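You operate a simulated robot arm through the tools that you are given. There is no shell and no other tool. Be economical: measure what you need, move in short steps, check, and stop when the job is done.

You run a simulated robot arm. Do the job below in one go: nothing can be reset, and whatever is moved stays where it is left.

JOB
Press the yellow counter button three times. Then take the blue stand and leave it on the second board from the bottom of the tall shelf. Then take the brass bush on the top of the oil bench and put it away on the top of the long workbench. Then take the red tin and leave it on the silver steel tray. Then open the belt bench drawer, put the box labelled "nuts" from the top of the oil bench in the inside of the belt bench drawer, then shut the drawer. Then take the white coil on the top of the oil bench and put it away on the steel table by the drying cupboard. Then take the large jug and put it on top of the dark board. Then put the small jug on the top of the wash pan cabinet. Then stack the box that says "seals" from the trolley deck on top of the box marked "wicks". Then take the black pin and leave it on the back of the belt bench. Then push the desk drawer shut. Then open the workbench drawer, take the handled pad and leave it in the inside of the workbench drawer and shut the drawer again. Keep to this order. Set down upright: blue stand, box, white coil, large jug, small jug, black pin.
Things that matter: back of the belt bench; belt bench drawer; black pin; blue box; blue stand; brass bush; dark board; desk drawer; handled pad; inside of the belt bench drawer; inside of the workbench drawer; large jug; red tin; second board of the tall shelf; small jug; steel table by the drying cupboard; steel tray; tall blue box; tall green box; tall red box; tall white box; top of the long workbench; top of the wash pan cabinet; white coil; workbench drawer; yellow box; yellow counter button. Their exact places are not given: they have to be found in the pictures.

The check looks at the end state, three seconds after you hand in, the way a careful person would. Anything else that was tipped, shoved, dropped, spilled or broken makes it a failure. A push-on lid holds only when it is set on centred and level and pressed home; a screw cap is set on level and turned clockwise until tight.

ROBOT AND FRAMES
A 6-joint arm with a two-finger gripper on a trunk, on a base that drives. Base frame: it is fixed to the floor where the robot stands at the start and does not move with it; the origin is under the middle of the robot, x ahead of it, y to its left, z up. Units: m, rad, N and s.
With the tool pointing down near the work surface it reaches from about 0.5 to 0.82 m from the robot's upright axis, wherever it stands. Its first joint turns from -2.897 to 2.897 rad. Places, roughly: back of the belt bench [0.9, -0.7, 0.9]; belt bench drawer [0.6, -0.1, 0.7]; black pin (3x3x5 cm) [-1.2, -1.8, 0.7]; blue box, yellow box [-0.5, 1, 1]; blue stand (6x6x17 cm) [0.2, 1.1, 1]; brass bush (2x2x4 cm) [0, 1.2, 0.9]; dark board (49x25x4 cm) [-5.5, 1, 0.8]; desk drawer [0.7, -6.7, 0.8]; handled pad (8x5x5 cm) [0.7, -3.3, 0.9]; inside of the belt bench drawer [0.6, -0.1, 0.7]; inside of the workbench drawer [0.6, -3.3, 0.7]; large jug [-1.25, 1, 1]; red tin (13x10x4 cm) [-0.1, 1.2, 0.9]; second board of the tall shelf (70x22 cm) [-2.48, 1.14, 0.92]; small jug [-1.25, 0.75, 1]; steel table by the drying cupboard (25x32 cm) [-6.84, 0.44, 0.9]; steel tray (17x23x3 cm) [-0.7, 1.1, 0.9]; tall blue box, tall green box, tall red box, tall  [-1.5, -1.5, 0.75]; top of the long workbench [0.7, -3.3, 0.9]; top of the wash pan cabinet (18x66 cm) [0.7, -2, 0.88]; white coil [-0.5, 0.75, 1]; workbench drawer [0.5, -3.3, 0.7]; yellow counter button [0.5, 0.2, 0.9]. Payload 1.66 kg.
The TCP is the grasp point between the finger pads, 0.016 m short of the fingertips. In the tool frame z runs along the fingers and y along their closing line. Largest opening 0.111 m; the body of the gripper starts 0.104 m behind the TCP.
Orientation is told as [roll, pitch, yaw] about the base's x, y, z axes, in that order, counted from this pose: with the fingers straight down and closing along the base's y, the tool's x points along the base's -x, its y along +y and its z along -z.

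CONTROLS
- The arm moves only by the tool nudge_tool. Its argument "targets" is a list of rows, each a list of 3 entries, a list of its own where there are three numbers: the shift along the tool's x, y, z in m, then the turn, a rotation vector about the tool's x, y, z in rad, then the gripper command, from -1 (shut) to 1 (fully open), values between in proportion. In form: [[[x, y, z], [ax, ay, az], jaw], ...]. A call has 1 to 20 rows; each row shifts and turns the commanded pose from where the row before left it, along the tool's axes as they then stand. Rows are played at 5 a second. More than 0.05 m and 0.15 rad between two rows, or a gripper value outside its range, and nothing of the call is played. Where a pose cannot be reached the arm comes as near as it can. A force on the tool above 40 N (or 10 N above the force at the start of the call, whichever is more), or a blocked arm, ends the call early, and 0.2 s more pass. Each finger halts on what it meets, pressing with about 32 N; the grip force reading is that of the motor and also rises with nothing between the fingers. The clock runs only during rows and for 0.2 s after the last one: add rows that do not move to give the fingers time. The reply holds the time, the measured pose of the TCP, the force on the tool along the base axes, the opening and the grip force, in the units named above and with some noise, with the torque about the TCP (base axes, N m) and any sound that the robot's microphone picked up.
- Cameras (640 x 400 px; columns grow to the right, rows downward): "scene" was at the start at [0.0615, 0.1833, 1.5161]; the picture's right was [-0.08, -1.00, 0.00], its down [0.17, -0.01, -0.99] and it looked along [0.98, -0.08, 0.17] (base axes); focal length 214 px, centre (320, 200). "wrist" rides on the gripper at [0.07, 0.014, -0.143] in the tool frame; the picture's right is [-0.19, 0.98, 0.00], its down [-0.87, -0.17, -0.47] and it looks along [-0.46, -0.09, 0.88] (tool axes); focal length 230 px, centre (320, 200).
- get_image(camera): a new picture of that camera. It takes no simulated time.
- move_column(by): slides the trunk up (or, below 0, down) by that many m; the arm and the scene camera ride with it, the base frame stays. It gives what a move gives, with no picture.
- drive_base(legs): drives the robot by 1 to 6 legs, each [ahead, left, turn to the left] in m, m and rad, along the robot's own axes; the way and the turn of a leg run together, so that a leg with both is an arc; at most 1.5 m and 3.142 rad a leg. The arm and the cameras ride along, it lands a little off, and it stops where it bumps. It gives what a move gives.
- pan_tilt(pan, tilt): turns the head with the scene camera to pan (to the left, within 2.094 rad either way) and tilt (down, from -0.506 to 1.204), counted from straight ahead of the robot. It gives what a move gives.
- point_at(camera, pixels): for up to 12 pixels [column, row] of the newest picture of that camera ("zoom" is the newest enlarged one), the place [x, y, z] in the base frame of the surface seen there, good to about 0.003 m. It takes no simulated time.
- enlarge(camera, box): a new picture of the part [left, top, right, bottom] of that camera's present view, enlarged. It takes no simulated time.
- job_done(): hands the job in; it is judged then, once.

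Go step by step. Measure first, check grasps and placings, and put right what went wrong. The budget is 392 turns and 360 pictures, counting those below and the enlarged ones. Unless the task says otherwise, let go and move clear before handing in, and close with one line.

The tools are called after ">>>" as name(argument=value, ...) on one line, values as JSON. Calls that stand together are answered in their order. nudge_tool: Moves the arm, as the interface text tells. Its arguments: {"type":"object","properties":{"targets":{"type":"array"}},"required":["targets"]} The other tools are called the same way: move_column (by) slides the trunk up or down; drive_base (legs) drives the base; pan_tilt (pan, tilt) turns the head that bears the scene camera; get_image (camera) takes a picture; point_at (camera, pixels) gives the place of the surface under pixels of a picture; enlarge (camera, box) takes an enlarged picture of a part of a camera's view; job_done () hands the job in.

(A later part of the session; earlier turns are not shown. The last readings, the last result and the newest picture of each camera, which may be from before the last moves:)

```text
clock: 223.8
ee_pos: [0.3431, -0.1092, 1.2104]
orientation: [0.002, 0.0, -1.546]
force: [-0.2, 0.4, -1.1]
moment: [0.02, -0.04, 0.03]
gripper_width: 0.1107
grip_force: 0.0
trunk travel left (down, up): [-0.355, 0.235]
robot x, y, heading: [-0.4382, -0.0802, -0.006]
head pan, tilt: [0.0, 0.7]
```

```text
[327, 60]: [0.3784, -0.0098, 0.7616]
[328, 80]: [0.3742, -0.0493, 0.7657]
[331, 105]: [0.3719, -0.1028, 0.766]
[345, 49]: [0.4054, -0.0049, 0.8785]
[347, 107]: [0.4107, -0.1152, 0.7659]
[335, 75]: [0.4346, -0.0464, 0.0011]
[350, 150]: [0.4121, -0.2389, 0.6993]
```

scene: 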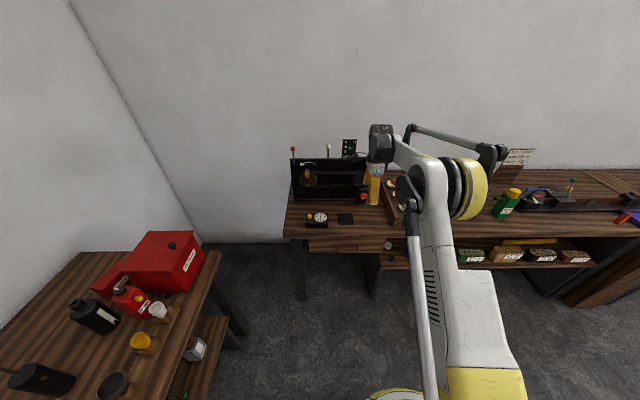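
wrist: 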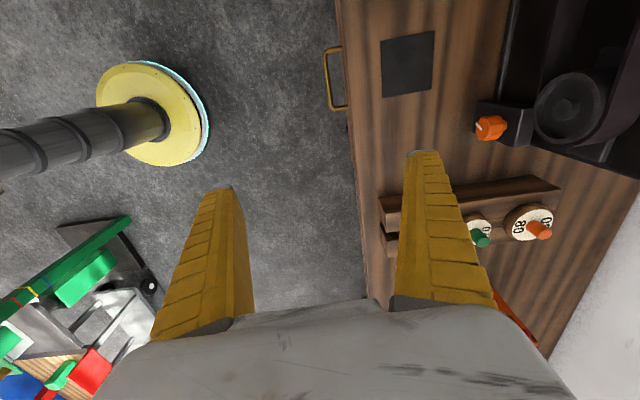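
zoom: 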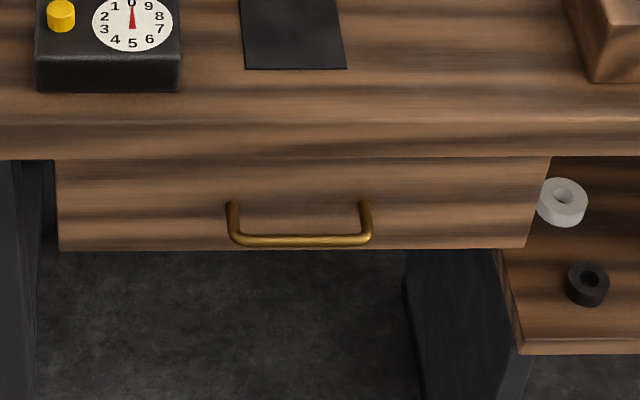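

The drawer's brass bar is at (0.368, −0.06, 0.763), 4 cm in front of the drawer face. I bring the hand back a little and turn it to point forward with the jaws closing vertically.

>>> nudge_tool(targets=[[[0.0167, -0.045, 0], [0, 0, 0.025], 1], [[0.0167, -0.045, 0], [0, 0, 0], 1], [[0.0167, -0.04, 0], [0, 0, 0], 1], [[0, 0, 0], [-0.1428, 0, 0], 1], [[0, 0, 0], [-0.1428, 0, 0], 1], [[0, 0, 0], [-0.1428, 0, 0], 1], [[0, 0, 0], [-0.1428, 0, 0], 1], [[0, 0, 0], [-0.1428, 0, 0], 1], [[0, 0, 0], [-0.1428, 0, 0], 1], [[0, 0, 0], [-0.1428, 0, 0], 1], [[0, 0, 0], [-0.1428, 0, 0], 1], [[0, 0, 0], [-0.1428, 0, 0], 1], [[0, 0, 0], [-0.1428, 0, 0], 1], [[0, 0, 0], [-0.1428, 0, 0], 1], [[0, 0, 0], [0, 0, 0], 1]])

>>> move_column(by=-0.34)

>>> get_image(camera="wrist")

>>> get_image(camera="scene")

```text
clock: 227.0
ee_pos: [0.2746, -0.0583, 1.2869]
orientation: [1.533, -0.001, -1.577]
force: [0.1, -0.7, -0.1]
moment: [0.01, 0.03, -0.04]
gripper_width: 0.1105
grip_force: 0.1
out of reach, approached as far as the arm can: row 11, 12, 13, 14
trunk travel left (down, up): [-0.355, 0.235]
robot x, y, heading: [-0.4379, -0.0846, -0.012]
head pan, tilt: [0.0, 0.7]
```

```text
clock: 230.3
ee_pos: [0.2747, -0.0592, 0.9465]
orientation: [1.536, 0.0, -1.575]
force: [0.9, 0.2, 0.4]
moment: [0.02, 0.03, -0.01]
gripper_width: 0.111
grip_force: 0.1
trunk travel left (down, up): [-0.015, 0.575]
robot x, y, heading: [-0.4382, -0.0794, -0.01]
head pan, tilt: [0.0, 0.7]
```

```text
264 pictures are left
```

wrist: 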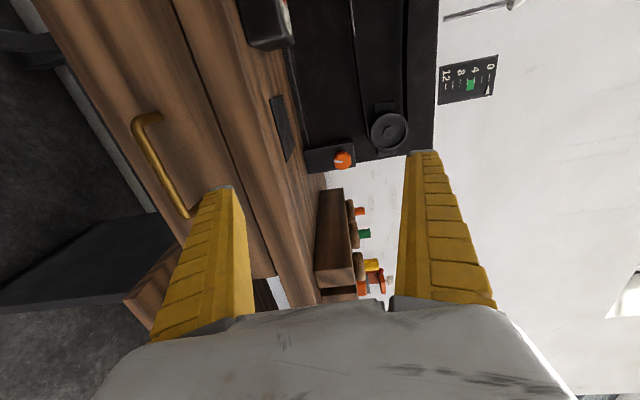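

```text
263 pictures are left
```

scene: 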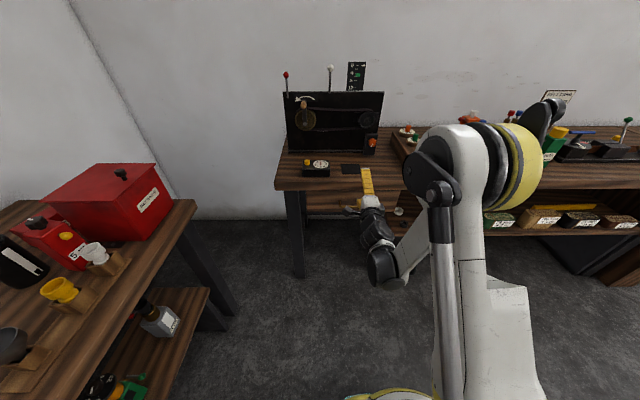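

The hand is nearly level. I lower it to the bar's height, still in front of the drawer.

>>> nudge_tool(targets=[[[0, -0.037, 0], [-0.037, 0, 0], 1], [[0, -0.037, 0], [0, 0, 0], 1], [[0, -0.037, 0], [0, 0, 0], 1], [[0, -0.037, 0], [0, 0, 0], 1], [[0, -0.036, 0], [0, 0, 0], 1], [[0, 0, 0], [0, 0, 0], 1]])

>>> get_image(camera="wrist")

```text
clock: 231.5
ee_pos: [0.3578, -0.051, 0.8345]
orientation: [1.563, -0.003, -1.573]
force: [-11.3, 0.2, 8.2]
moment: [-0.07, 0.76, 0.02]
gripper_width: 0.1078
grip_force: 0.1
out of reach, approached as far as the arm can: row 1, 2, 3, 4, 5
trunk travel left (down, up): [-0.015, 0.575]
robot x, y, heading: [-0.4405, -0.0819, -0.007]
head pan, tilt: [0.0, 0.7]
stopped in row 6: the force on the tool passed its limit at 144 N (the readings are from after the stop); the commanded pose is now the measured one
```

```text
262 pictures are left
```

wrist: 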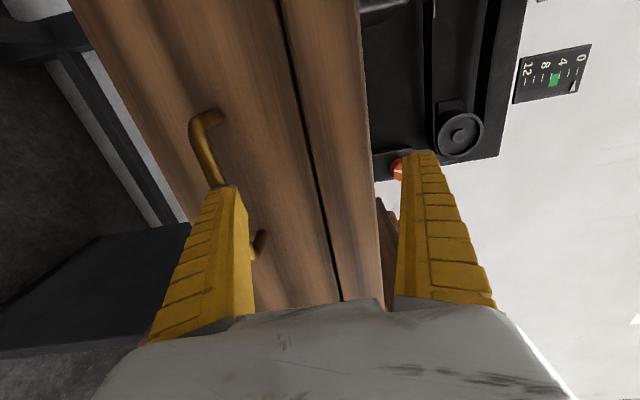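

The arm could not be that low and close, so it slid forward and pressed on the bar (144 N, now stopped). I back the base straight off and inspect the drawer and bench.

>>> drive_base(legs=[[-0.15, 0, 0]])

>>> get_image(camera="wrist")

>>> get_image(camera="scene")

```text
clock: 232.9
ee_pos: [0.2123, -0.0501, 0.833]
orientation: [1.56, -0.001, -1.574]
force: [-0.4, 0.5, -0.5]
moment: [-0.02, -0.04, -0.02]
gripper_width: 0.1108
grip_force: 0.2
trunk travel left (down, up): [-0.015, 0.575]
robot x, y, heading: [-0.5866, -0.08, -0.009]
head pan, tilt: [0.0, 0.7]
```

```text
261 pictures are left
```

wrist: 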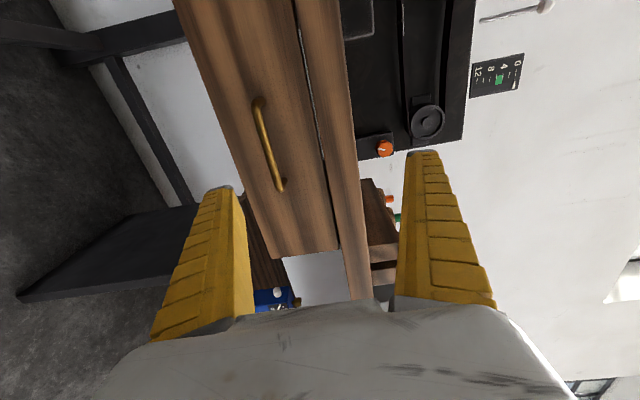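

```text
260 pictures are left
```

scene: 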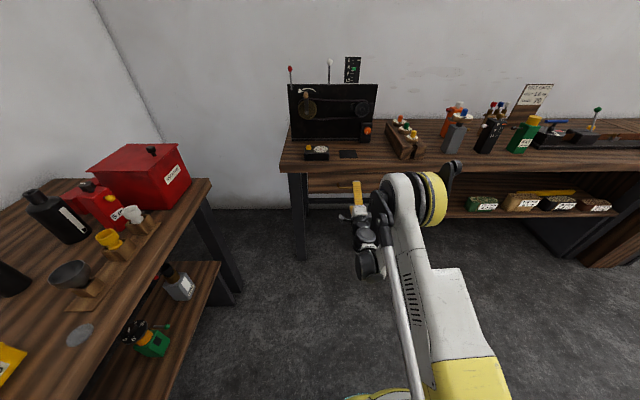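

Nothing appears moved. I lessen the pitch by 0.5 rad so the arm can reach lower, and lower in free space.

>>> nudge_tool(targets=[[[0, 0, 0], [0.125, 0, 0], 1], [[0, 0, 0], [0.125, 0, 0], 1], [[0, 0, 0], [0.125, 0, 0], 1], [[0, 0, 0], [0.125, 0, 0], 1], [[0, -0.0305, 0.0171], [0, 0, 0], 1], [[0, -0.0305, 0.0171], [0, 0, 0], 1], [[0, 0, 0], [0, 0, 0], 1]])

>>> get_image(camera="wrist")

```text
clock: 234.5
ee_pos: [0.218, -0.052, 0.7649]
orientation: [1.135, -0.002, -1.589]
force: [0.2, -0.1, 0.3]
moment: [-0.01, -0.02, -0.03]
gripper_width: 0.1109
grip_force: 0.1
out of reach, approached as far as the arm can: row 1
trunk travel left (down, up): [-0.015, 0.575]
robot x, y, heading: [-0.5831, -0.084, -0.007]
head pan, tilt: [0.0, 0.7]
```

```text
259 pictures are left
```

wrist: 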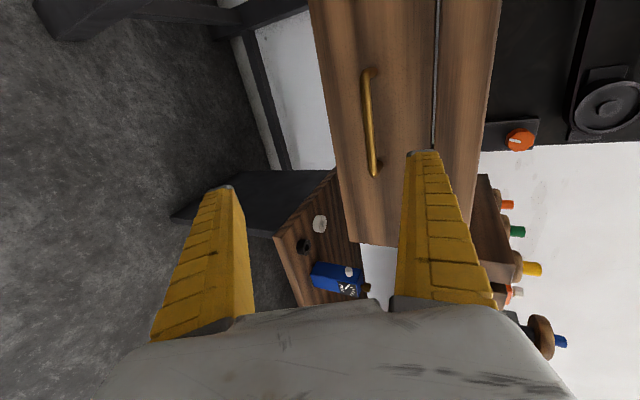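

The pose holds at bar height. I narrow the jaws to about 5 cm and drive the base ahead so the bar goes between the fingers.

>>> nudge_tool(targets=[[[0, 0, 0], [0, 0, 0.0], -0.1], [[0, 0, 0], [0, 0, 0], -0.1], [[0, 0, 0], [0, 0, 0], -0.1]])

>>> drive_base(legs=[[0.1, 0, 0]])

>>> get_image(camera="wrist")

```text
clock: 235.3
ee_pos: [0.2193, -0.0537, 0.7641]
orientation: [1.137, -0.002, -1.589]
force: [0.3, -0.2, 0.1]
moment: [-0.04, 0.01, -0.04]
gripper_width: 0.052
grip_force: 1.3
trunk travel left (down, up): [-0.015, 0.575]
robot x, y, heading: [-0.5864, -0.0825, -0.001]
head pan, tilt: [0.0, 0.7]
```

```text
clock: 236.4
ee_pos: [0.3174, -0.0532, 0.7647]
orientation: [1.137, -0.002, -1.592]
force: [-0.1, 0.0, 0.2]
moment: [-0.01, -0.03, -0.02]
gripper_width: 0.0523
grip_force: 1.5
trunk travel left (down, up): [-0.015, 0.575]
robot x, y, heading: [-0.4863, -0.0788, -0.0]
head pan, tilt: [0.0, 0.7]
```

```text
258 pictures are left
```

wrist: 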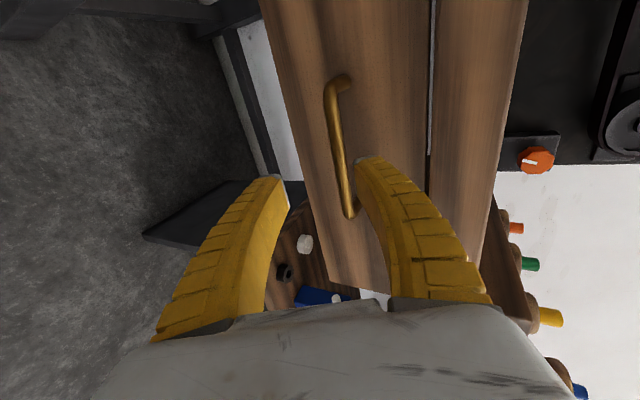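

The bar lies between the fingers' lines but nearer the upper one. I measure the bar from here.

>>> point_at(camera="wrist", pixels=[[332, 105], [338, 140], [344, 175], [340, 85], [355, 210], [365, 158], [280, 178]])

```text
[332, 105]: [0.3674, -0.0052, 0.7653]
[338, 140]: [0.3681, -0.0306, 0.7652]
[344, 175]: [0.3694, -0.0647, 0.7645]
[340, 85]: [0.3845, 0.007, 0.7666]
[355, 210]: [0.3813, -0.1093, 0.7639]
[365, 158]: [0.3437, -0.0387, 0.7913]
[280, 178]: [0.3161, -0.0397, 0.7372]
```

The upper fingertip (z 0.791) passes over the bar and the lower (0.737) under it. I drive 0.05 further and close.

>>> drive_base(legs=[[0.05, 0, 0]])

>>> nudge_tool(targets=[[[0, 0, 0], [0, 0, 0.0], -0.5], [[0, 0, 0], [0, 0, 0], -1], [[0, 0, 0], [0, 0, 0], -1], [[0, 0, 0], [0, 0, 0], -1]])

>>> get_image(camera="wrist")

```text
clock: 237.3
ee_pos: [0.3675, -0.0541, 0.7641]
orientation: [1.137, -0.003, -1.588]
force: [0.3, -0.3, -0.2]
moment: [0.0, -0.01, 0.01]
gripper_width: 0.0522
grip_force: 1.5
trunk travel left (down, up): [-0.015, 0.575]
robot x, y, heading: [-0.438, -0.0838, -0.009]
head pan, tilt: [0.0, 0.7]
```

```text
clock: 238.3
ee_pos: [0.3669, -0.0535, 0.7625]
orientation: [1.131, -0.003, -1.589]
force: [-23.8, 1.0, -31.8]
moment: [-0.05, 0.24, 0.17]
gripper_width: 0.0096
grip_force: 33.6
trunk travel left (down, up): [-0.015, 0.575]
robot x, y, heading: [-0.4383, -0.0794, -0.003]
head pan, tilt: [0.0, 0.7]
```

```text
257 pictures are left
```

wrist: 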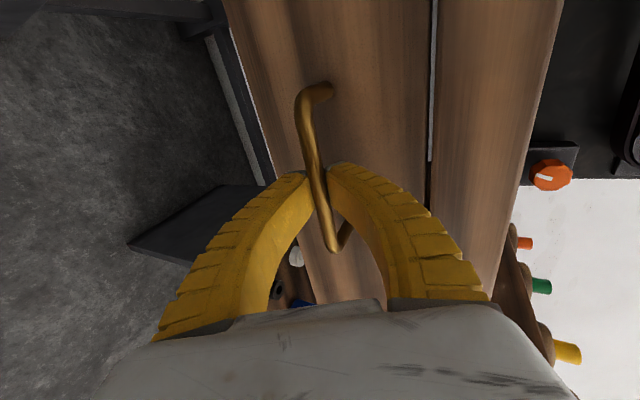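

The bar is gripped. I pull by driving back 0.1 and check.

>>> drive_base(legs=[[-0.1, 0, 0]])

>>> get_image(camera="wrist")

```text
clock: 239.5
ee_pos: [0.2676, -0.0533, 0.7634]
orientation: [1.135, -0.002, -1.591]
force: [-0.9, -1.7, -14.8]
moment: [-0.15, 0.11, 0.0]
gripper_width: 0.0057
grip_force: 34.3
trunk travel left (down, up): [-0.015, 0.575]
robot x, y, heading: [-0.5341, -0.0798, -0.005]
head pan, tilt: [0.0, 0.7]
```

```text
256 pictures are left
```

wrist: 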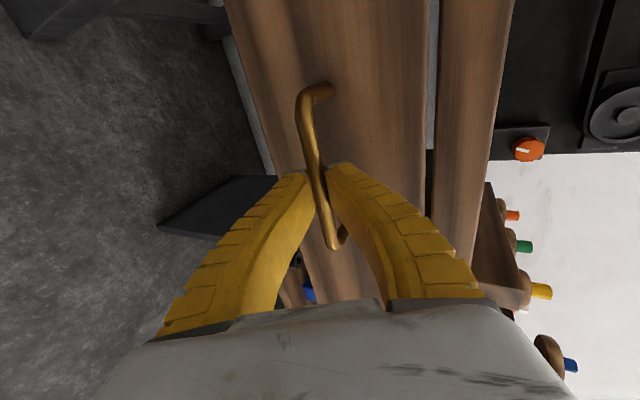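

The drawer follows. I pull another 0.14 m.

>>> drive_base(legs=[[-0.14, 0, 0]])

>>> get_image(camera="scene")

```text
clock: 240.8
ee_pos: [0.1285, -0.0539, 0.7642]
orientation: [1.135, -0.002, -1.59]
force: [-1.8, -4.3, -14.0]
moment: [-0.15, 0.11, -0.04]
gripper_width: 0.0063
grip_force: 34.4
trunk travel left (down, up): [-0.015, 0.575]
robot x, y, heading: [-0.6768, -0.0786, -0.008]
head pan, tilt: [0.0, 0.7]
```

```text
255 pictures are left
```

scene: 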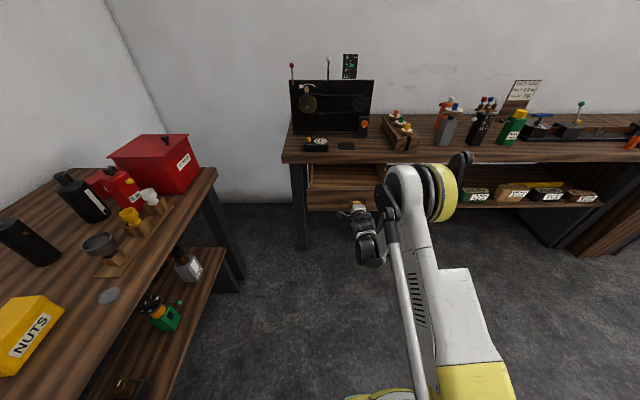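

The drawer is out about 0.24 m. I open the jaws, back away, raise, and look into it.

>>> nudge_tool(targets=[[[0, 0, 0], [0, 0, 0.0], -0.4], [[0, 0, 0], [0, 0, 0], -0.1], [[0, 0, 0], [0, 0, 0], -0.1]])

>>> drive_base(legs=[[-0.12, 0, 0]])

>>> move_column(by=0.35)

>>> get_image(camera="scene")

>>> enlarge(camera="scene", box=[270, 140, 430, 260])

```text
clock: 241.6
ee_pos: [0.1287, -0.0536, 0.7647]
orientation: [1.136, -0.001, -1.592]
force: [-0.2, -0.8, 0.3]
moment: [0.0, 0.0, 0.0]
gripper_width: 0.0521
grip_force: 1.6
trunk travel left (down, up): [-0.015, 0.575]
robot x, y, heading: [-0.6769, -0.076, -0.011]
head pan, tilt: [0.0, 0.7]
```

```text
clock: 242.8
ee_pos: [0.0099, -0.0524, 0.7649]
orientation: [1.136, 0.0, -1.591]
force: [0.5, 0.7, -0.1]
moment: [-0.03, 0.03, 0.02]
gripper_width: 0.0523
grip_force: 1.5
trunk travel left (down, up): [-0.015, 0.575]
robot x, y, heading: [-0.7941, -0.0759, -0.009]
head pan, tilt: [0.0, 0.7]
```

```text
clock: 246.3
ee_pos: [0.0102, -0.0526, 1.1153]
orientation: [1.136, -0.003, -1.592]
force: [0.4, 0.3, 0.4]
moment: [-0.01, -0.03, -0.04]
gripper_width: 0.0522
grip_force: 1.0
trunk travel left (down, up): [-0.365, 0.225]
robot x, y, heading: [-0.7899, -0.0815, -0.014]
head pan, tilt: [0.0, 0.7]
```

```text
254 pictures are left
```

scene: 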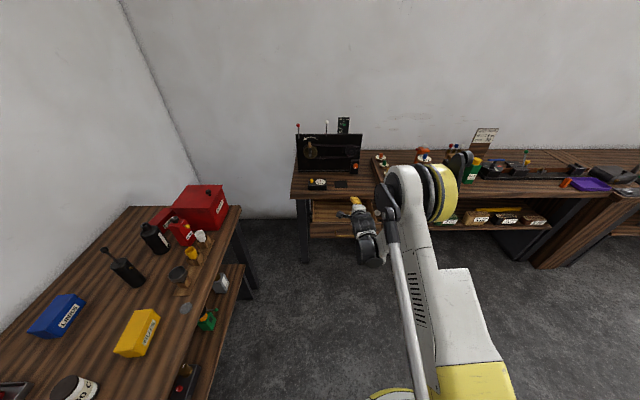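

```text
3.33 times, centred on (350, 200) of scene
```

zoom: 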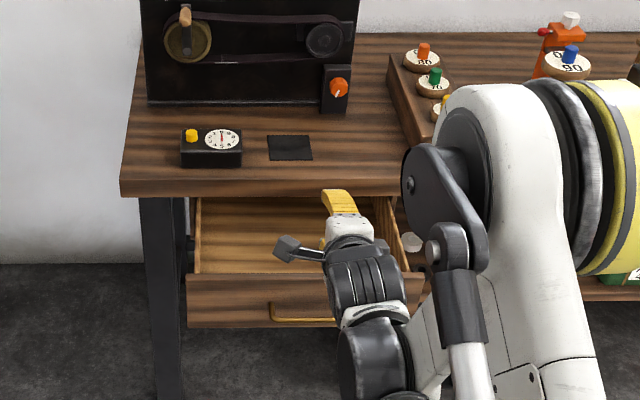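

The drawer is open and looks empty. I measure its inside.

>>> point_at(camera="zoom", pixels=[[250, 250], [250, 215], [210, 265], [193, 276], [290, 276], [200, 205], [395, 215], [385, 200], [300, 240], [290, 320], [230, 200]])

```text
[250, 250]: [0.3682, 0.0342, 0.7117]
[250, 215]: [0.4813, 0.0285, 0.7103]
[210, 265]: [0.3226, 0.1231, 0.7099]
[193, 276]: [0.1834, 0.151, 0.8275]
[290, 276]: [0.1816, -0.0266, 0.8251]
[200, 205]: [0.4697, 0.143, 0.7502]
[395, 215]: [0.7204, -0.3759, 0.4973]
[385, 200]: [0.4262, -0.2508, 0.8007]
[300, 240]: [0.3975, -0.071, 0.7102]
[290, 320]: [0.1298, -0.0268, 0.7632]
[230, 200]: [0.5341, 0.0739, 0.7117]
```

Drawer floor z≈0.711, opening x 0.185–0.41, y −0.24–0.14. Now the NUTS box: I point the hand down again, raise a bit, and turn to the oil bench.

>>> nudge_tool(targets=[[[0, 0, 0], [0.142, 0, 0], 1], [[0, 0, 0], [0.142, 0, 0], 1], [[0, 0, 0], [0.142, 0, 0], 1], [[0, 0, 0], [0.142, 0, 0], 1], [[0, 0, 0], [0.142, 0, 0], 1], [[0, 0, 0], [0.142, 0, 0], 1], [[0, 0, 0], [0.142, 0, 0], 1], [[0, 0, 0], [0.142, 0, 0], 1], [[0, 0, 0], [0, 0, 0], 1]])

>>> move_column(by=0.1)

>>> drive_base(legs=[[0, 0, 1.58], [0.12, -0.35, 0]])

>>> get_image(camera="wrist")

```text
clock: 248.3
ee_pos: [0.0085, -0.0524, 1.1154]
orientation: [-0.001, -0.004, -1.589]
force: [0.2, 0.0, 1.3]
moment: [0.03, 0.02, 0.0]
gripper_width: 0.1109
grip_force: 0.0
trunk travel left (down, up): [-0.365, 0.225]
robot x, y, heading: [-0.7944, -0.0804, -0.009]
head pan, tilt: [0.0, 0.7]
```

```text
clock: 249.6
ee_pos: [0.0099, -0.0526, 1.2152]
orientation: [-0.002, -0.003, -1.59]
force: [0.2, 0.4, -0.3]
moment: [0.01, -0.01, -0.01]
gripper_width: 0.1111
grip_force: 0.1
trunk travel left (down, up): [-0.465, 0.125]
robot x, y, heading: [-0.7909, -0.0784, -0.007]
head pan, tilt: [0.0, 0.7]
```

```text
clock: 255.8
ee_pos: [-0.4809, 0.8451, 1.2151]
orientation: [-0.002, -0.001, -0.011]
force: [0.4, 0.1, 0.5]
moment: [-0.01, 0.01, -0.02]
gripper_width: 0.1111
grip_force: 0.1
trunk travel left (down, up): [-0.465, 0.125]
robot x, y, heading: [-0.4456, 0.0396, 1.574]
head pan, tilt: [0.0, 0.7]
```

```text
252 pictures are left
```

wrist: 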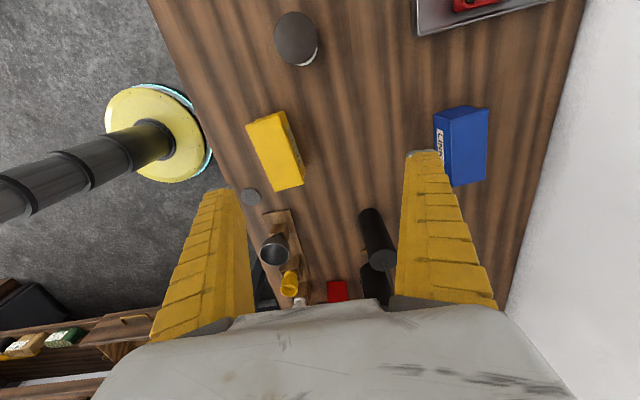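

The NUTS box at (275,150) lies lengthwise along x; the hand closes along y, which suits. I measure its corners.

>>> enlarge(camera="wrist", box=[220, 90, 340, 210])

>>> point_at(camera="wrist", pixels=[[248, 124], [284, 111], [304, 183], [273, 191], [262, 157], [294, 147], [266, 117], [288, 187], [300, 160]])

```text
3.33 times, centred on (280, 150) of wrist
```

zoom: 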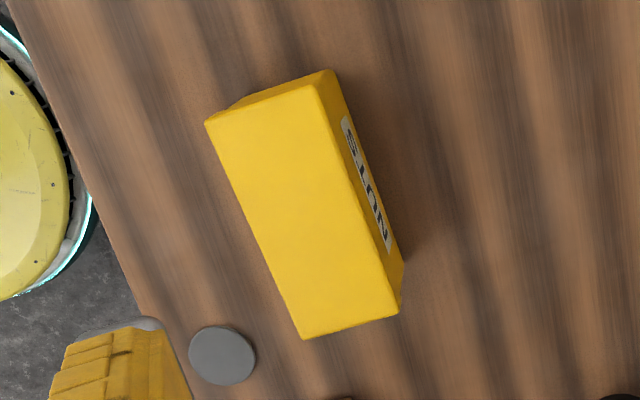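

```text
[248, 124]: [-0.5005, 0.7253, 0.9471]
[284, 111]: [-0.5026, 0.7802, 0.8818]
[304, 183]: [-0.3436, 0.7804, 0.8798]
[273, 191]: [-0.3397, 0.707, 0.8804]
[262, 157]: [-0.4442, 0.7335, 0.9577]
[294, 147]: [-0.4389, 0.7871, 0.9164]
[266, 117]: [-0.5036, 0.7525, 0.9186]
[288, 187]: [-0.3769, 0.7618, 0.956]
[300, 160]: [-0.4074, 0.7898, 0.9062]
```

>>> point_at(camera="zoom", pixels=[[212, 126], [308, 92], [394, 308], [304, 332], [255, 230], [350, 200], [265, 105], [350, 320]])

```text
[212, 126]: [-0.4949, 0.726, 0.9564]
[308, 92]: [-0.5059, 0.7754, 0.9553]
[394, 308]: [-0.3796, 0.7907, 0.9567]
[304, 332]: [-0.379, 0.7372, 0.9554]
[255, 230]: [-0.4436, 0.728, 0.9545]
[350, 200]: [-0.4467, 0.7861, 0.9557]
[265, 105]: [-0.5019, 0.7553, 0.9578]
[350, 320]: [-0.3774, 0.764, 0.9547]
```

The box centre is (-0.440, 0.757), yaw 0.11, 6 cm wide, top 0.956. I go over it and lower to z≈1.015 for a check.

>>> nudge_tool(targets=[[[0, 0, 0], [0, 0, -0.12], 1], [[-0.0155, -0.046, 0], [0, 0, 0], 1], [[-0.0155, -0.046, 0], [0, 0, 0], 1], [[0, 0, 0], [0, 0, 0], 1]])

>>> move_column(by=-0.2)

>>> get_image(camera="wrist")

```text
clock: 256.8
ee_pos: [-0.4412, 0.7574, 1.2141]
orientation: [-0.003, -0.002, 0.109]
force: [1.2, 0.6, 0.1]
moment: [0.0, -0.01, 0.03]
gripper_width: 0.111
grip_force: 0.1
trunk travel left (down, up): [-0.465, 0.125]
robot x, y, heading: [-0.4454, 0.0407, 1.573]
head pan, tilt: [0.0, 0.7]
```

```text
clock: 259.0
ee_pos: [-0.4407, 0.7572, 1.0149]
orientation: [-0.002, -0.001, 0.108]
force: [-0.9, 0.1, -0.5]
moment: [0.03, 0.04, -0.01]
gripper_width: 0.1108
grip_force: 0.1
trunk travel left (down, up): [-0.265, 0.325]
robot x, y, heading: [-0.4539, 0.0427, 1.565]
head pan, tilt: [0.0, 0.7]
```

```text
250 pictures are left
```

wrist: 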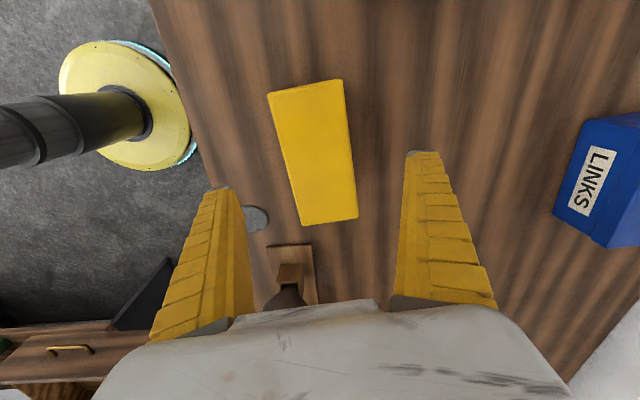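

Centred. I go down 9 cm, close, and lift.

>>> nudge_tool(targets=[[[0, 0, 0.03], [0, 0, 0], 1], [[0, 0, 0.03], [0, 0, 0], 1], [[0, 0, 0.03], [0, 0, 0], 1], [[0, 0, 0], [0, 0, 0], 0.5], [[0, 0, 0], [0, 0, 0], 0], [[0, 0, 0], [0, 0, 0], -1], [[0, 0, 0], [0, 0, 0], -1], [[0, 0, -0.02], [0, 0, 0], -1], [[0, 0, -0.04], [0, 0, 0], -1], [[0, 0, 0], [0, 0, 0], -1]])

>>> get_image(camera="wrist")

```text
clock: 261.2
ee_pos: [-0.4411, 0.7578, 0.9833]
orientation: [-0.003, -0.001, 0.108]
force: [0.3, -0.2, -5.8]
moment: [-0.01, -0.02, -0.02]
gripper_width: 0.0575
grip_force: 32.3
trunk travel left (down, up): [-0.265, 0.325]
robot x, y, heading: [-0.4464, 0.0432, 1.567]
head pan, tilt: [0.0, 0.7]
```

```text
249 pictures are left
```

wrist: 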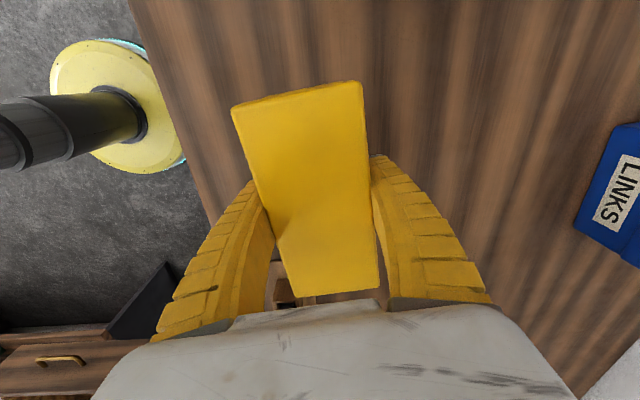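

The box is held (0.0575 m, 5.8 N). I raise the trunk and turn back to the drawer.

>>> move_column(by=0.2)

>>> drive_base(legs=[[0, 0, -1.567], [0.02, -0.09, 0]])

>>> get_image(camera="scene")

>>> get_image(camera="wrist")

```text
clock: 263.3
ee_pos: [-0.4414, 0.7566, 1.1836]
orientation: [-0.001, -0.001, 0.107]
force: [0.0, 0.6, -5.4]
moment: [0.0, -0.01, -0.03]
gripper_width: 0.0576
grip_force: 32.0
trunk travel left (down, up): [-0.465, 0.125]
robot x, y, heading: [-0.4457, 0.0416, 1.568]
head pan, tilt: [0.0, 0.7]
```

```text
clock: 268.3
ee_pos: [0.2874, -0.0649, 1.1839]
orientation: [-0.001, -0.001, -1.475]
force: [0.2, -0.6, -5.6]
moment: [0.09, -0.05, -0.04]
gripper_width: 0.0576
grip_force: 32.0
trunk travel left (down, up): [-0.465, 0.125]
robot x, y, heading: [-0.4289, -0.0502, -0.012]
head pan, tilt: [0.0, 0.7]
```

```text
248 pictures are left
```

scene: 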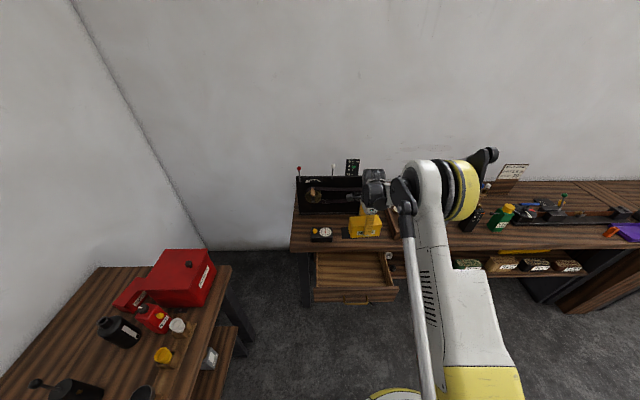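

```text
247 pictures are left
```

wrist: 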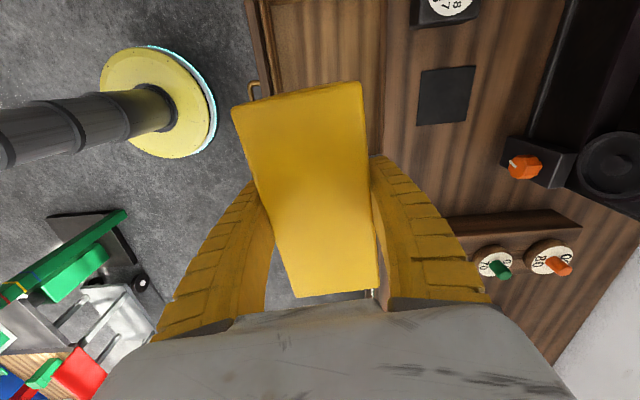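

The box hangs at (0.287, −0.065) above the open drawer. I square it, lower to just above the rim and look.

>>> nudge_tool(targets=[[[0, 0, 0], [0, 0, 0.096], -1], [[0, 0, 0], [0, 0, 0], -1]])

>>> move_column(by=-0.29)

>>> get_image(camera="wrist")

>>> get_image(camera="scene")

```text
clock: 268.9
ee_pos: [0.2887, -0.0668, 1.1837]
orientation: [-0.004, -0.002, -1.572]
force: [0.5, 0.1, -5.6]
moment: [0.0, 0.02, 0.01]
gripper_width: 0.0574
grip_force: 31.9
trunk travel left (down, up): [-0.465, 0.125]
robot x, y, heading: [-0.4311, -0.0556, -0.016]
head pan, tilt: [0.0, 0.7]
```

```text
clock: 271.8
ee_pos: [0.2869, -0.065, 0.8933]
orientation: [-0.002, 0.0, -1.574]
force: [0.3, 0.2, -4.8]
moment: [-0.03, 0.0, 0.02]
gripper_width: 0.0576
grip_force: 31.9
trunk travel left (down, up): [-0.175, 0.415]
robot x, y, heading: [-0.4336, -0.0467, -0.014]
head pan, tilt: [0.0, 0.7]
```

```text
246 pictures are left
```

wrist: 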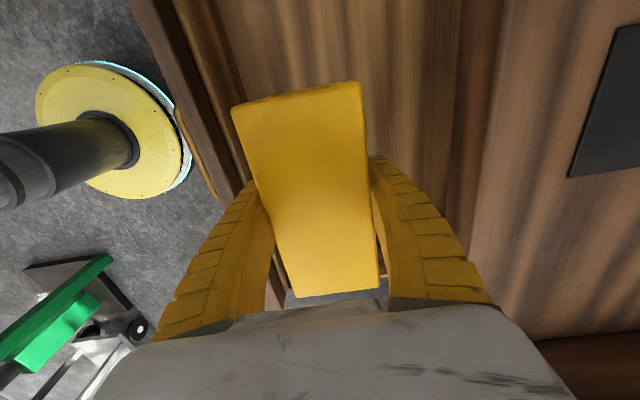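

```text
245 pictures are left
```

scene: 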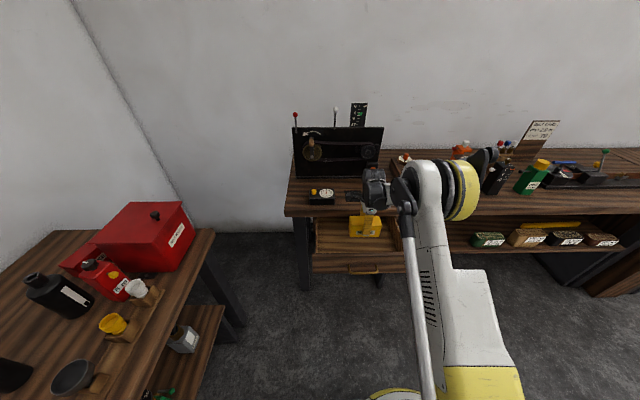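

Clearances look right. I shift 2 cm to +y, lower further by trunk, and set the box on the drawer floor.

>>> nudge_tool(targets=[[[0.02, 0, 0], [0, 0, 0], -1], [[0, 0, 0], [0, 0, 0], -1]])

>>> move_column(by=-0.12)

>>> nudge_tool(targets=[[[0, 0, 0.01], [0, 0, 0], -1], [[0, 0, 0.003], [0, 0, 0], -1], [[0, 0, 0.002], [0, 0, 0], -1], [[0, 0, 0], [0, 0, 0], -1]])

```text
clock: 272.4
ee_pos: [0.2879, -0.0449, 0.8938]
orientation: [-0.002, -0.003, -1.572]
force: [-0.3, 0.0, -5.5]
moment: [0.02, 0.02, 0.05]
gripper_width: 0.0577
grip_force: 32.2
trunk travel left (down, up): [-0.175, 0.415]
robot x, y, heading: [-0.4292, -0.0507, -0.012]
head pan, tilt: [0.0, 0.7]
```

```text
clock: 273.9
ee_pos: [0.286, -0.0454, 0.7731]
orientation: [-0.002, -0.002, -1.572]
force: [0.3, 0.1, -5.9]
moment: [0.01, 0.0, 0.03]
gripper_width: 0.0575
grip_force: 32.3
trunk travel left (down, up): [-0.055, 0.535]
robot x, y, heading: [-0.426, -0.0509, -0.015]
head pan, tilt: [0.0, 0.7]
```

```text
clock: 274.9
ee_pos: [0.2873, -0.0458, 0.7587]
orientation: [0.0, -0.002, -1.571]
force: [0.4, 0.7, -5.2]
moment: [-0.03, -0.01, -0.04]
gripper_width: 0.0577
grip_force: 32.0
trunk travel left (down, up): [-0.055, 0.535]
robot x, y, heading: [-0.4281, -0.0487, -0.016]
head pan, tilt: [0.0, 0.7]
```

>>> nudge_tool(targets=[[[0, 0, 0.002], [0, 0, 0], -1], [[0, 0, 0.002], [0, 0, 0], -1], [[0, 0, 0], [0, 0, 0], -1]])

```text
clock: 275.7
ee_pos: [0.2849, -0.0458, 0.7555]
orientation: [0.001, -0.002, -1.572]
force: [0.8, -0.5, 19.6]
moment: [0.02, 0.01, -0.06]
gripper_width: 0.0586
grip_force: 31.7
trunk travel left (down, up): [-0.055, 0.535]
robot x, y, heading: [-0.4292, -0.0494, -0.015]
head pan, tilt: [0.0, 0.7]
```

The box is down. I release partly and rise out of the drawer.

>>> nudge_tool(targets=[[[0, 0, -0.001], [0, 0, 0], -1], [[0, 0, 0], [0, 0, 0], 0.3], [[0, 0, 0], [0, 0, 0], 0.6], [[0, 0, 0], [0, 0, 0], 0.6], [[0, 0, -0.03], [0, 0, 0], 0.6], [[0, 0, -0.03], [0, 0, 0], 0.6], [[0, 0, 0], [0, 0, 0], 0.6]])

>>> move_column(by=0.25)

>>> get_image(camera="wrist")

```text
clock: 277.3
ee_pos: [0.2861, -0.0456, 0.8152]
orientation: [-0.001, -0.001, -1.573]
force: [0.3, -0.4, 0.4]
moment: [0.01, 0.01, -0.04]
gripper_width: 0.09
grip_force: 0.7
trunk travel left (down, up): [-0.055, 0.535]
robot x, y, heading: [-0.4233, -0.0482, -0.015]
head pan, tilt: [0.0, 0.7]
```

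```text
clock: 279.9
ee_pos: [0.2869, -0.046, 1.0658]
orientation: [-0.001, -0.002, -1.573]
force: [0.3, 0.8, -0.1]
moment: [0.03, 0.0, 0.01]
gripper_width: 0.0898
grip_force: 0.5
trunk travel left (down, up): [-0.305, 0.285]
robot x, y, heading: [-0.432, -0.0479, -0.011]
head pan, tilt: [0.0, 0.7]
```

```text
244 pictures are left
```

wrist: 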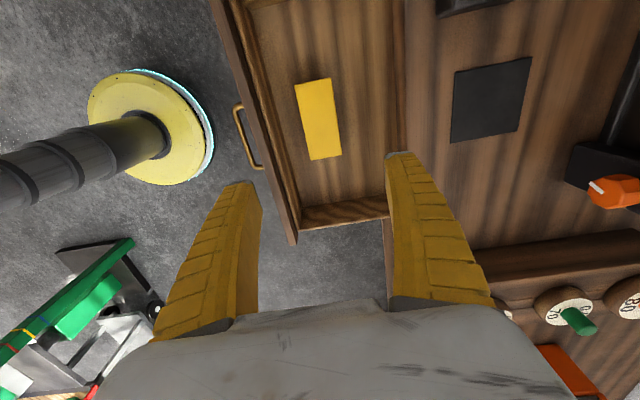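

The box stands inside the drawer. To shut it I'll re-grip the bar the same way: back off, pitch the hand, and lower.

>>> drive_base(legs=[[-0.4, 0, 0.012]])

>>> nudge_tool(targets=[[[0, 0, 0], [-0.142, 0, 0], -0.1], [[0, 0, 0], [-0.142, 0, 0], -0.1], [[0, 0, 0], [-0.142, 0, 0], -0.1], [[0, 0, 0], [-0.142, 0, 0], -0.1], [[0, 0, 0], [-0.142, 0, 0], -0.1], [[0, 0, 0], [-0.142, 0, 0], -0.1], [[0, 0, 0], [-0.142, 0, 0], -0.1], [[0, 0, 0], [-0.142, 0, 0], -0.1], [[0, 0.0184, 0.0394], [0, 0, 0], -0.1], [[0, 0.0184, 0.0394], [0, 0, 0], -0.1], [[0, 0, 0], [0, 0, 0], -0.1]])

>>> move_column(by=-0.29)

>>> get_image(camera="wrist")

```text
clock: 282.4
ee_pos: [-0.1116, -0.0349, 1.0657]
orientation: [0.0, -0.002, -1.562]
force: [-1.2, 1.0, -0.4]
moment: [0.0, -0.04, 0.01]
gripper_width: 0.0899
grip_force: 0.9
trunk travel left (down, up): [-0.305, 0.285]
robot x, y, heading: [-0.8221, -0.0459, 0.0]
head pan, tilt: [0.0, 0.7]
```

```text
clock: 284.8
ee_pos: [0.0012, -0.0317, 1.0847]
orientation: [1.137, -0.002, -1.56]
force: [-0.1, -0.1, 0.2]
moment: [-0.01, -0.01, 0.01]
gripper_width: 0.052
grip_force: 2.0
out of reach, approached as far as the arm can: row 8
trunk travel left (down, up): [-0.305, 0.285]
robot x, y, heading: [-0.8238, -0.0476, 0.001]
head pan, tilt: [0.0, 0.7]
```

```text
clock: 287.7
ee_pos: [0.0009, -0.0317, 0.7945]
orientation: [1.137, -0.001, -1.56]
force: [-0.3, -0.7, -0.7]
moment: [0.0, -0.02, -0.01]
gripper_width: 0.0522
grip_force: 1.3
trunk travel left (down, up): [-0.015, 0.575]
robot x, y, heading: [-0.8222, -0.0484, -0.002]
head pan, tilt: [0.0, 0.7]
```

```text
243 pictures are left
```

wrist: 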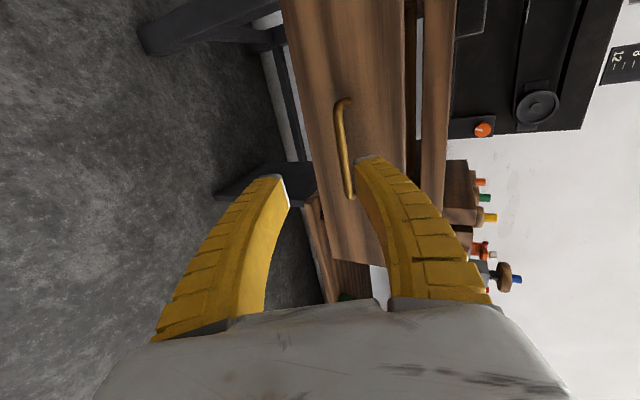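

I correct 3 cm down and 2.5 cm to the right, then measure the bar.

>>> nudge_tool(targets=[[[-0.025, -0.0272, 0.0127], [0, 0, 0], -0.1], [[0, 0, 0], [0, 0, 0], -0.1]])

>>> get_image(camera="wrist")

```text
clock: 288.3
ee_pos: [0.0014, -0.0566, 0.7633]
orientation: [1.134, -0.001, -1.56]
force: [-0.6, -0.2, -0.1]
moment: [-0.01, -0.05, 0.01]
gripper_width: 0.0523
grip_force: 1.4
trunk travel left (down, up): [-0.015, 0.575]
robot x, y, heading: [-0.8254, -0.0489, -0.006]
head pan, tilt: [0.0, 0.7]
```

```text
242 pictures are left
```

wrist: 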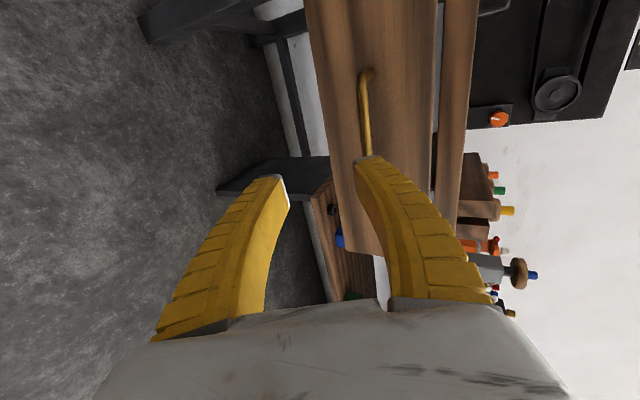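

>>> point_at(camera="wrist", pixels=[[361, 90], [363, 120], [366, 145], [375, 75]])

>>> drive_base(legs=[[0.09, 0, 0]])

>>> get_image(camera="wrist")

```text
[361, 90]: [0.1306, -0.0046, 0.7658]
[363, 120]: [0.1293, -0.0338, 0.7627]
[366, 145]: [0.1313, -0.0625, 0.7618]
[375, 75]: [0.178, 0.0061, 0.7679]
```

```text
clock: 289.4
ee_pos: [0.0905, -0.0563, 0.7634]
orientation: [1.136, -0.003, -1.56]
force: [0.1, -0.4, -0.8]
moment: [0.0, 0.01, 0.01]
gripper_width: 0.0521
grip_force: 0.9
trunk travel left (down, up): [-0.015, 0.575]
robot x, y, heading: [-0.7366, -0.0507, -0.003]
head pan, tilt: [0.0, 0.7]
```

```text
241 pictures are left
```

wrist: 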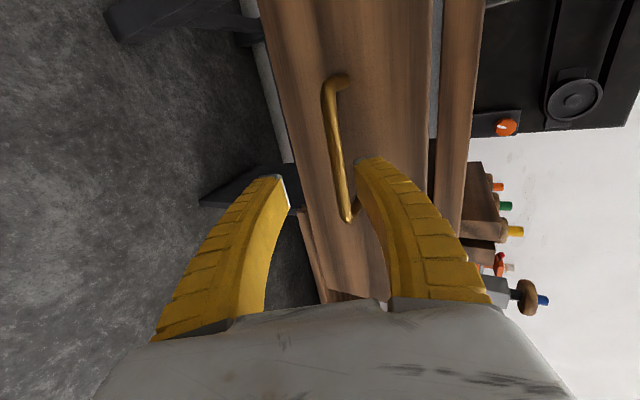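

Same picture as on opening. I drive 0.04, grip the bar, and push the drawer in by 0.235 m.

>>> drive_base(legs=[[0.04, 0, 0]])

>>> nudge_tool(targets=[[[0, 0, 0], [0, 0, 0.0], -0.5], [[0, 0, 0], [0, 0, 0], -1], [[0, 0, 0], [0, 0, 0], -1], [[0, 0, 0], [0, 0, 0], -1]])

>>> drive_base(legs=[[0.225, 0, 0]])

>>> get_image(camera="wrist")

```text
clock: 290.3
ee_pos: [0.13, -0.0576, 0.7633]
orientation: [1.135, -0.002, -1.56]
force: [-0.7, -0.1, -0.8]
moment: [-0.02, -0.03, 0.01]
gripper_width: 0.0523
grip_force: 1.4
trunk travel left (down, up): [-0.015, 0.575]
robot x, y, heading: [-0.6949, -0.047, -0.004]
head pan, tilt: [0.0, 0.7]
```

```text
clock: 291.3
ee_pos: [0.1307, -0.0574, 0.7643]
orientation: [1.135, -0.003, -1.561]
force: [0.1, 0.3, 0.0]
moment: [0.06, -0.02, -0.02]
gripper_width: 0.006
grip_force: 34.1
trunk travel left (down, up): [-0.015, 0.575]
robot x, y, heading: [-0.6985, -0.0496, -0.001]
head pan, tilt: [0.0, 0.7]
```

```text
clock: 293.0
ee_pos: [0.3552, -0.057, 0.7628]
orientation: [1.136, -0.003, -1.562]
force: [0.7, 28.0, 1.4]
moment: [0.3, -0.01, 0.37]
gripper_width: 0.006
grip_force: 33.9
trunk travel left (down, up): [-0.015, 0.575]
robot x, y, heading: [-0.4675, -0.0471, 0.002]
head pan, tilt: [0.0, 0.7]
```

```text
240 pictures are left
```

wrist: 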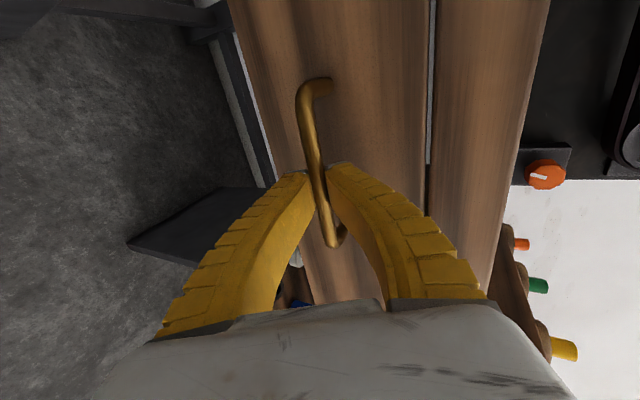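

About 1.3 cm remains. I drive 0.014 more.

>>> drive_base(legs=[[0.015, 0, 0]])

>>> get_image(camera="wrist")

```text
clock: 294.1
ee_pos: [0.3668, -0.0569, 0.7621]
orientation: [1.128, -0.003, -1.561]
force: [-11.8, -0.6, 0.9]
moment: [0.08, 0.03, -0.09]
gripper_width: 0.0121
grip_force: 33.6
trunk travel left (down, up): [-0.015, 0.575]
robot x, y, heading: [-0.4547, -0.047, -0.006]
head pan, tilt: [0.0, 0.7]
stopped in leg 1: the force on the tool passed its limit at 41 N (the readings are from after the stop); the commanded pose is now the measured one
```

```text
239 pictures are left
```

wrist: 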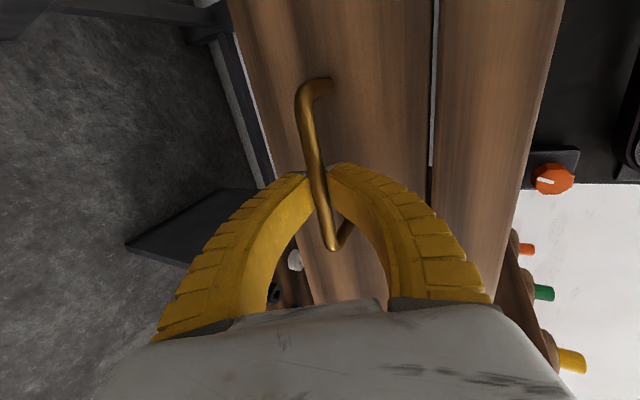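

It reached its stop. I release, back away and verify the drawer face position.

>>> nudge_tool(targets=[[[0, 0, 0], [0, 0, 0.0], -0.5], [[0, 0, 0], [0, 0, 0], -0.1], [[0, 0, 0], [0, 0, 0], -0.1]])

>>> drive_base(legs=[[-0.2, 0, 0]])

>>> move_column(by=0.4)

>>> get_image(camera="scene")

>>> enlarge(camera="scene", box=[270, 140, 430, 260])

```text
clock: 294.9
ee_pos: [0.3671, -0.0573, 0.7608]
orientation: [1.128, -0.002, -1.561]
force: [-0.3, -0.3, -0.3]
moment: [0.0, 0.01, 0.03]
gripper_width: 0.0524
grip_force: 1.2
trunk travel left (down, up): [-0.015, 0.575]
robot x, y, heading: [-0.4545, -0.0459, -0.006]
head pan, tilt: [0.0, 0.7]
```

```text
clock: 296.6
ee_pos: [0.168, -0.0563, 0.7609]
orientation: [1.127, -0.002, -1.56]
force: [0.2, -0.1, -0.1]
moment: [0.05, -0.03, 0.02]
gripper_width: 0.0526
grip_force: 1.4
trunk travel left (down, up): [-0.015, 0.575]
robot x, y, heading: [-0.657, -0.0467, -0.005]
head pan, tilt: [0.0, 0.7]
```

```text
clock: 300.4
ee_pos: [0.169, -0.0572, 1.1609]
orientation: [1.128, -0.002, -1.559]
force: [-0.2, -0.5, 0.3]
moment: [-0.01, 0.01, 0.03]
gripper_width: 0.052
grip_force: 1.4
trunk travel left (down, up): [-0.415, 0.175]
robot x, y, heading: [-0.6546, -0.0483, -0.004]
head pan, tilt: [0.0, 0.7]
```

```text
238 pictures are left
```

scene: 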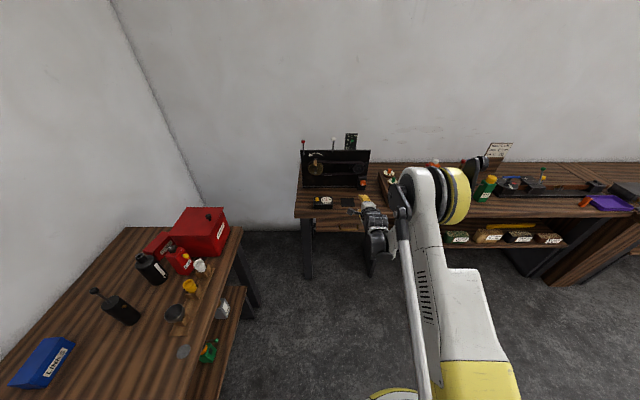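

```text
3.33 times, centred on (350, 200) of scene
```

zoom: 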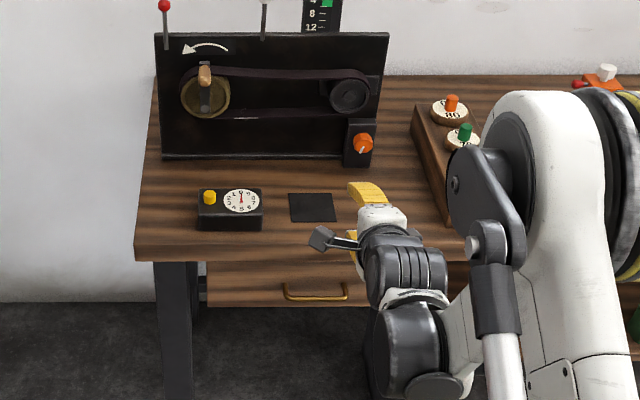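

>>> point_at(camera="zoom", pixels=[[230, 275], [310, 275], [230, 250], [310, 250], [320, 298]])

```text
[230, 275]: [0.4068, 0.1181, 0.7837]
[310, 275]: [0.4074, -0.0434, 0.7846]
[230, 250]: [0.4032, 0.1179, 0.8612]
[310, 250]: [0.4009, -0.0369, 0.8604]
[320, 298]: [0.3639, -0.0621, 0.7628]
```

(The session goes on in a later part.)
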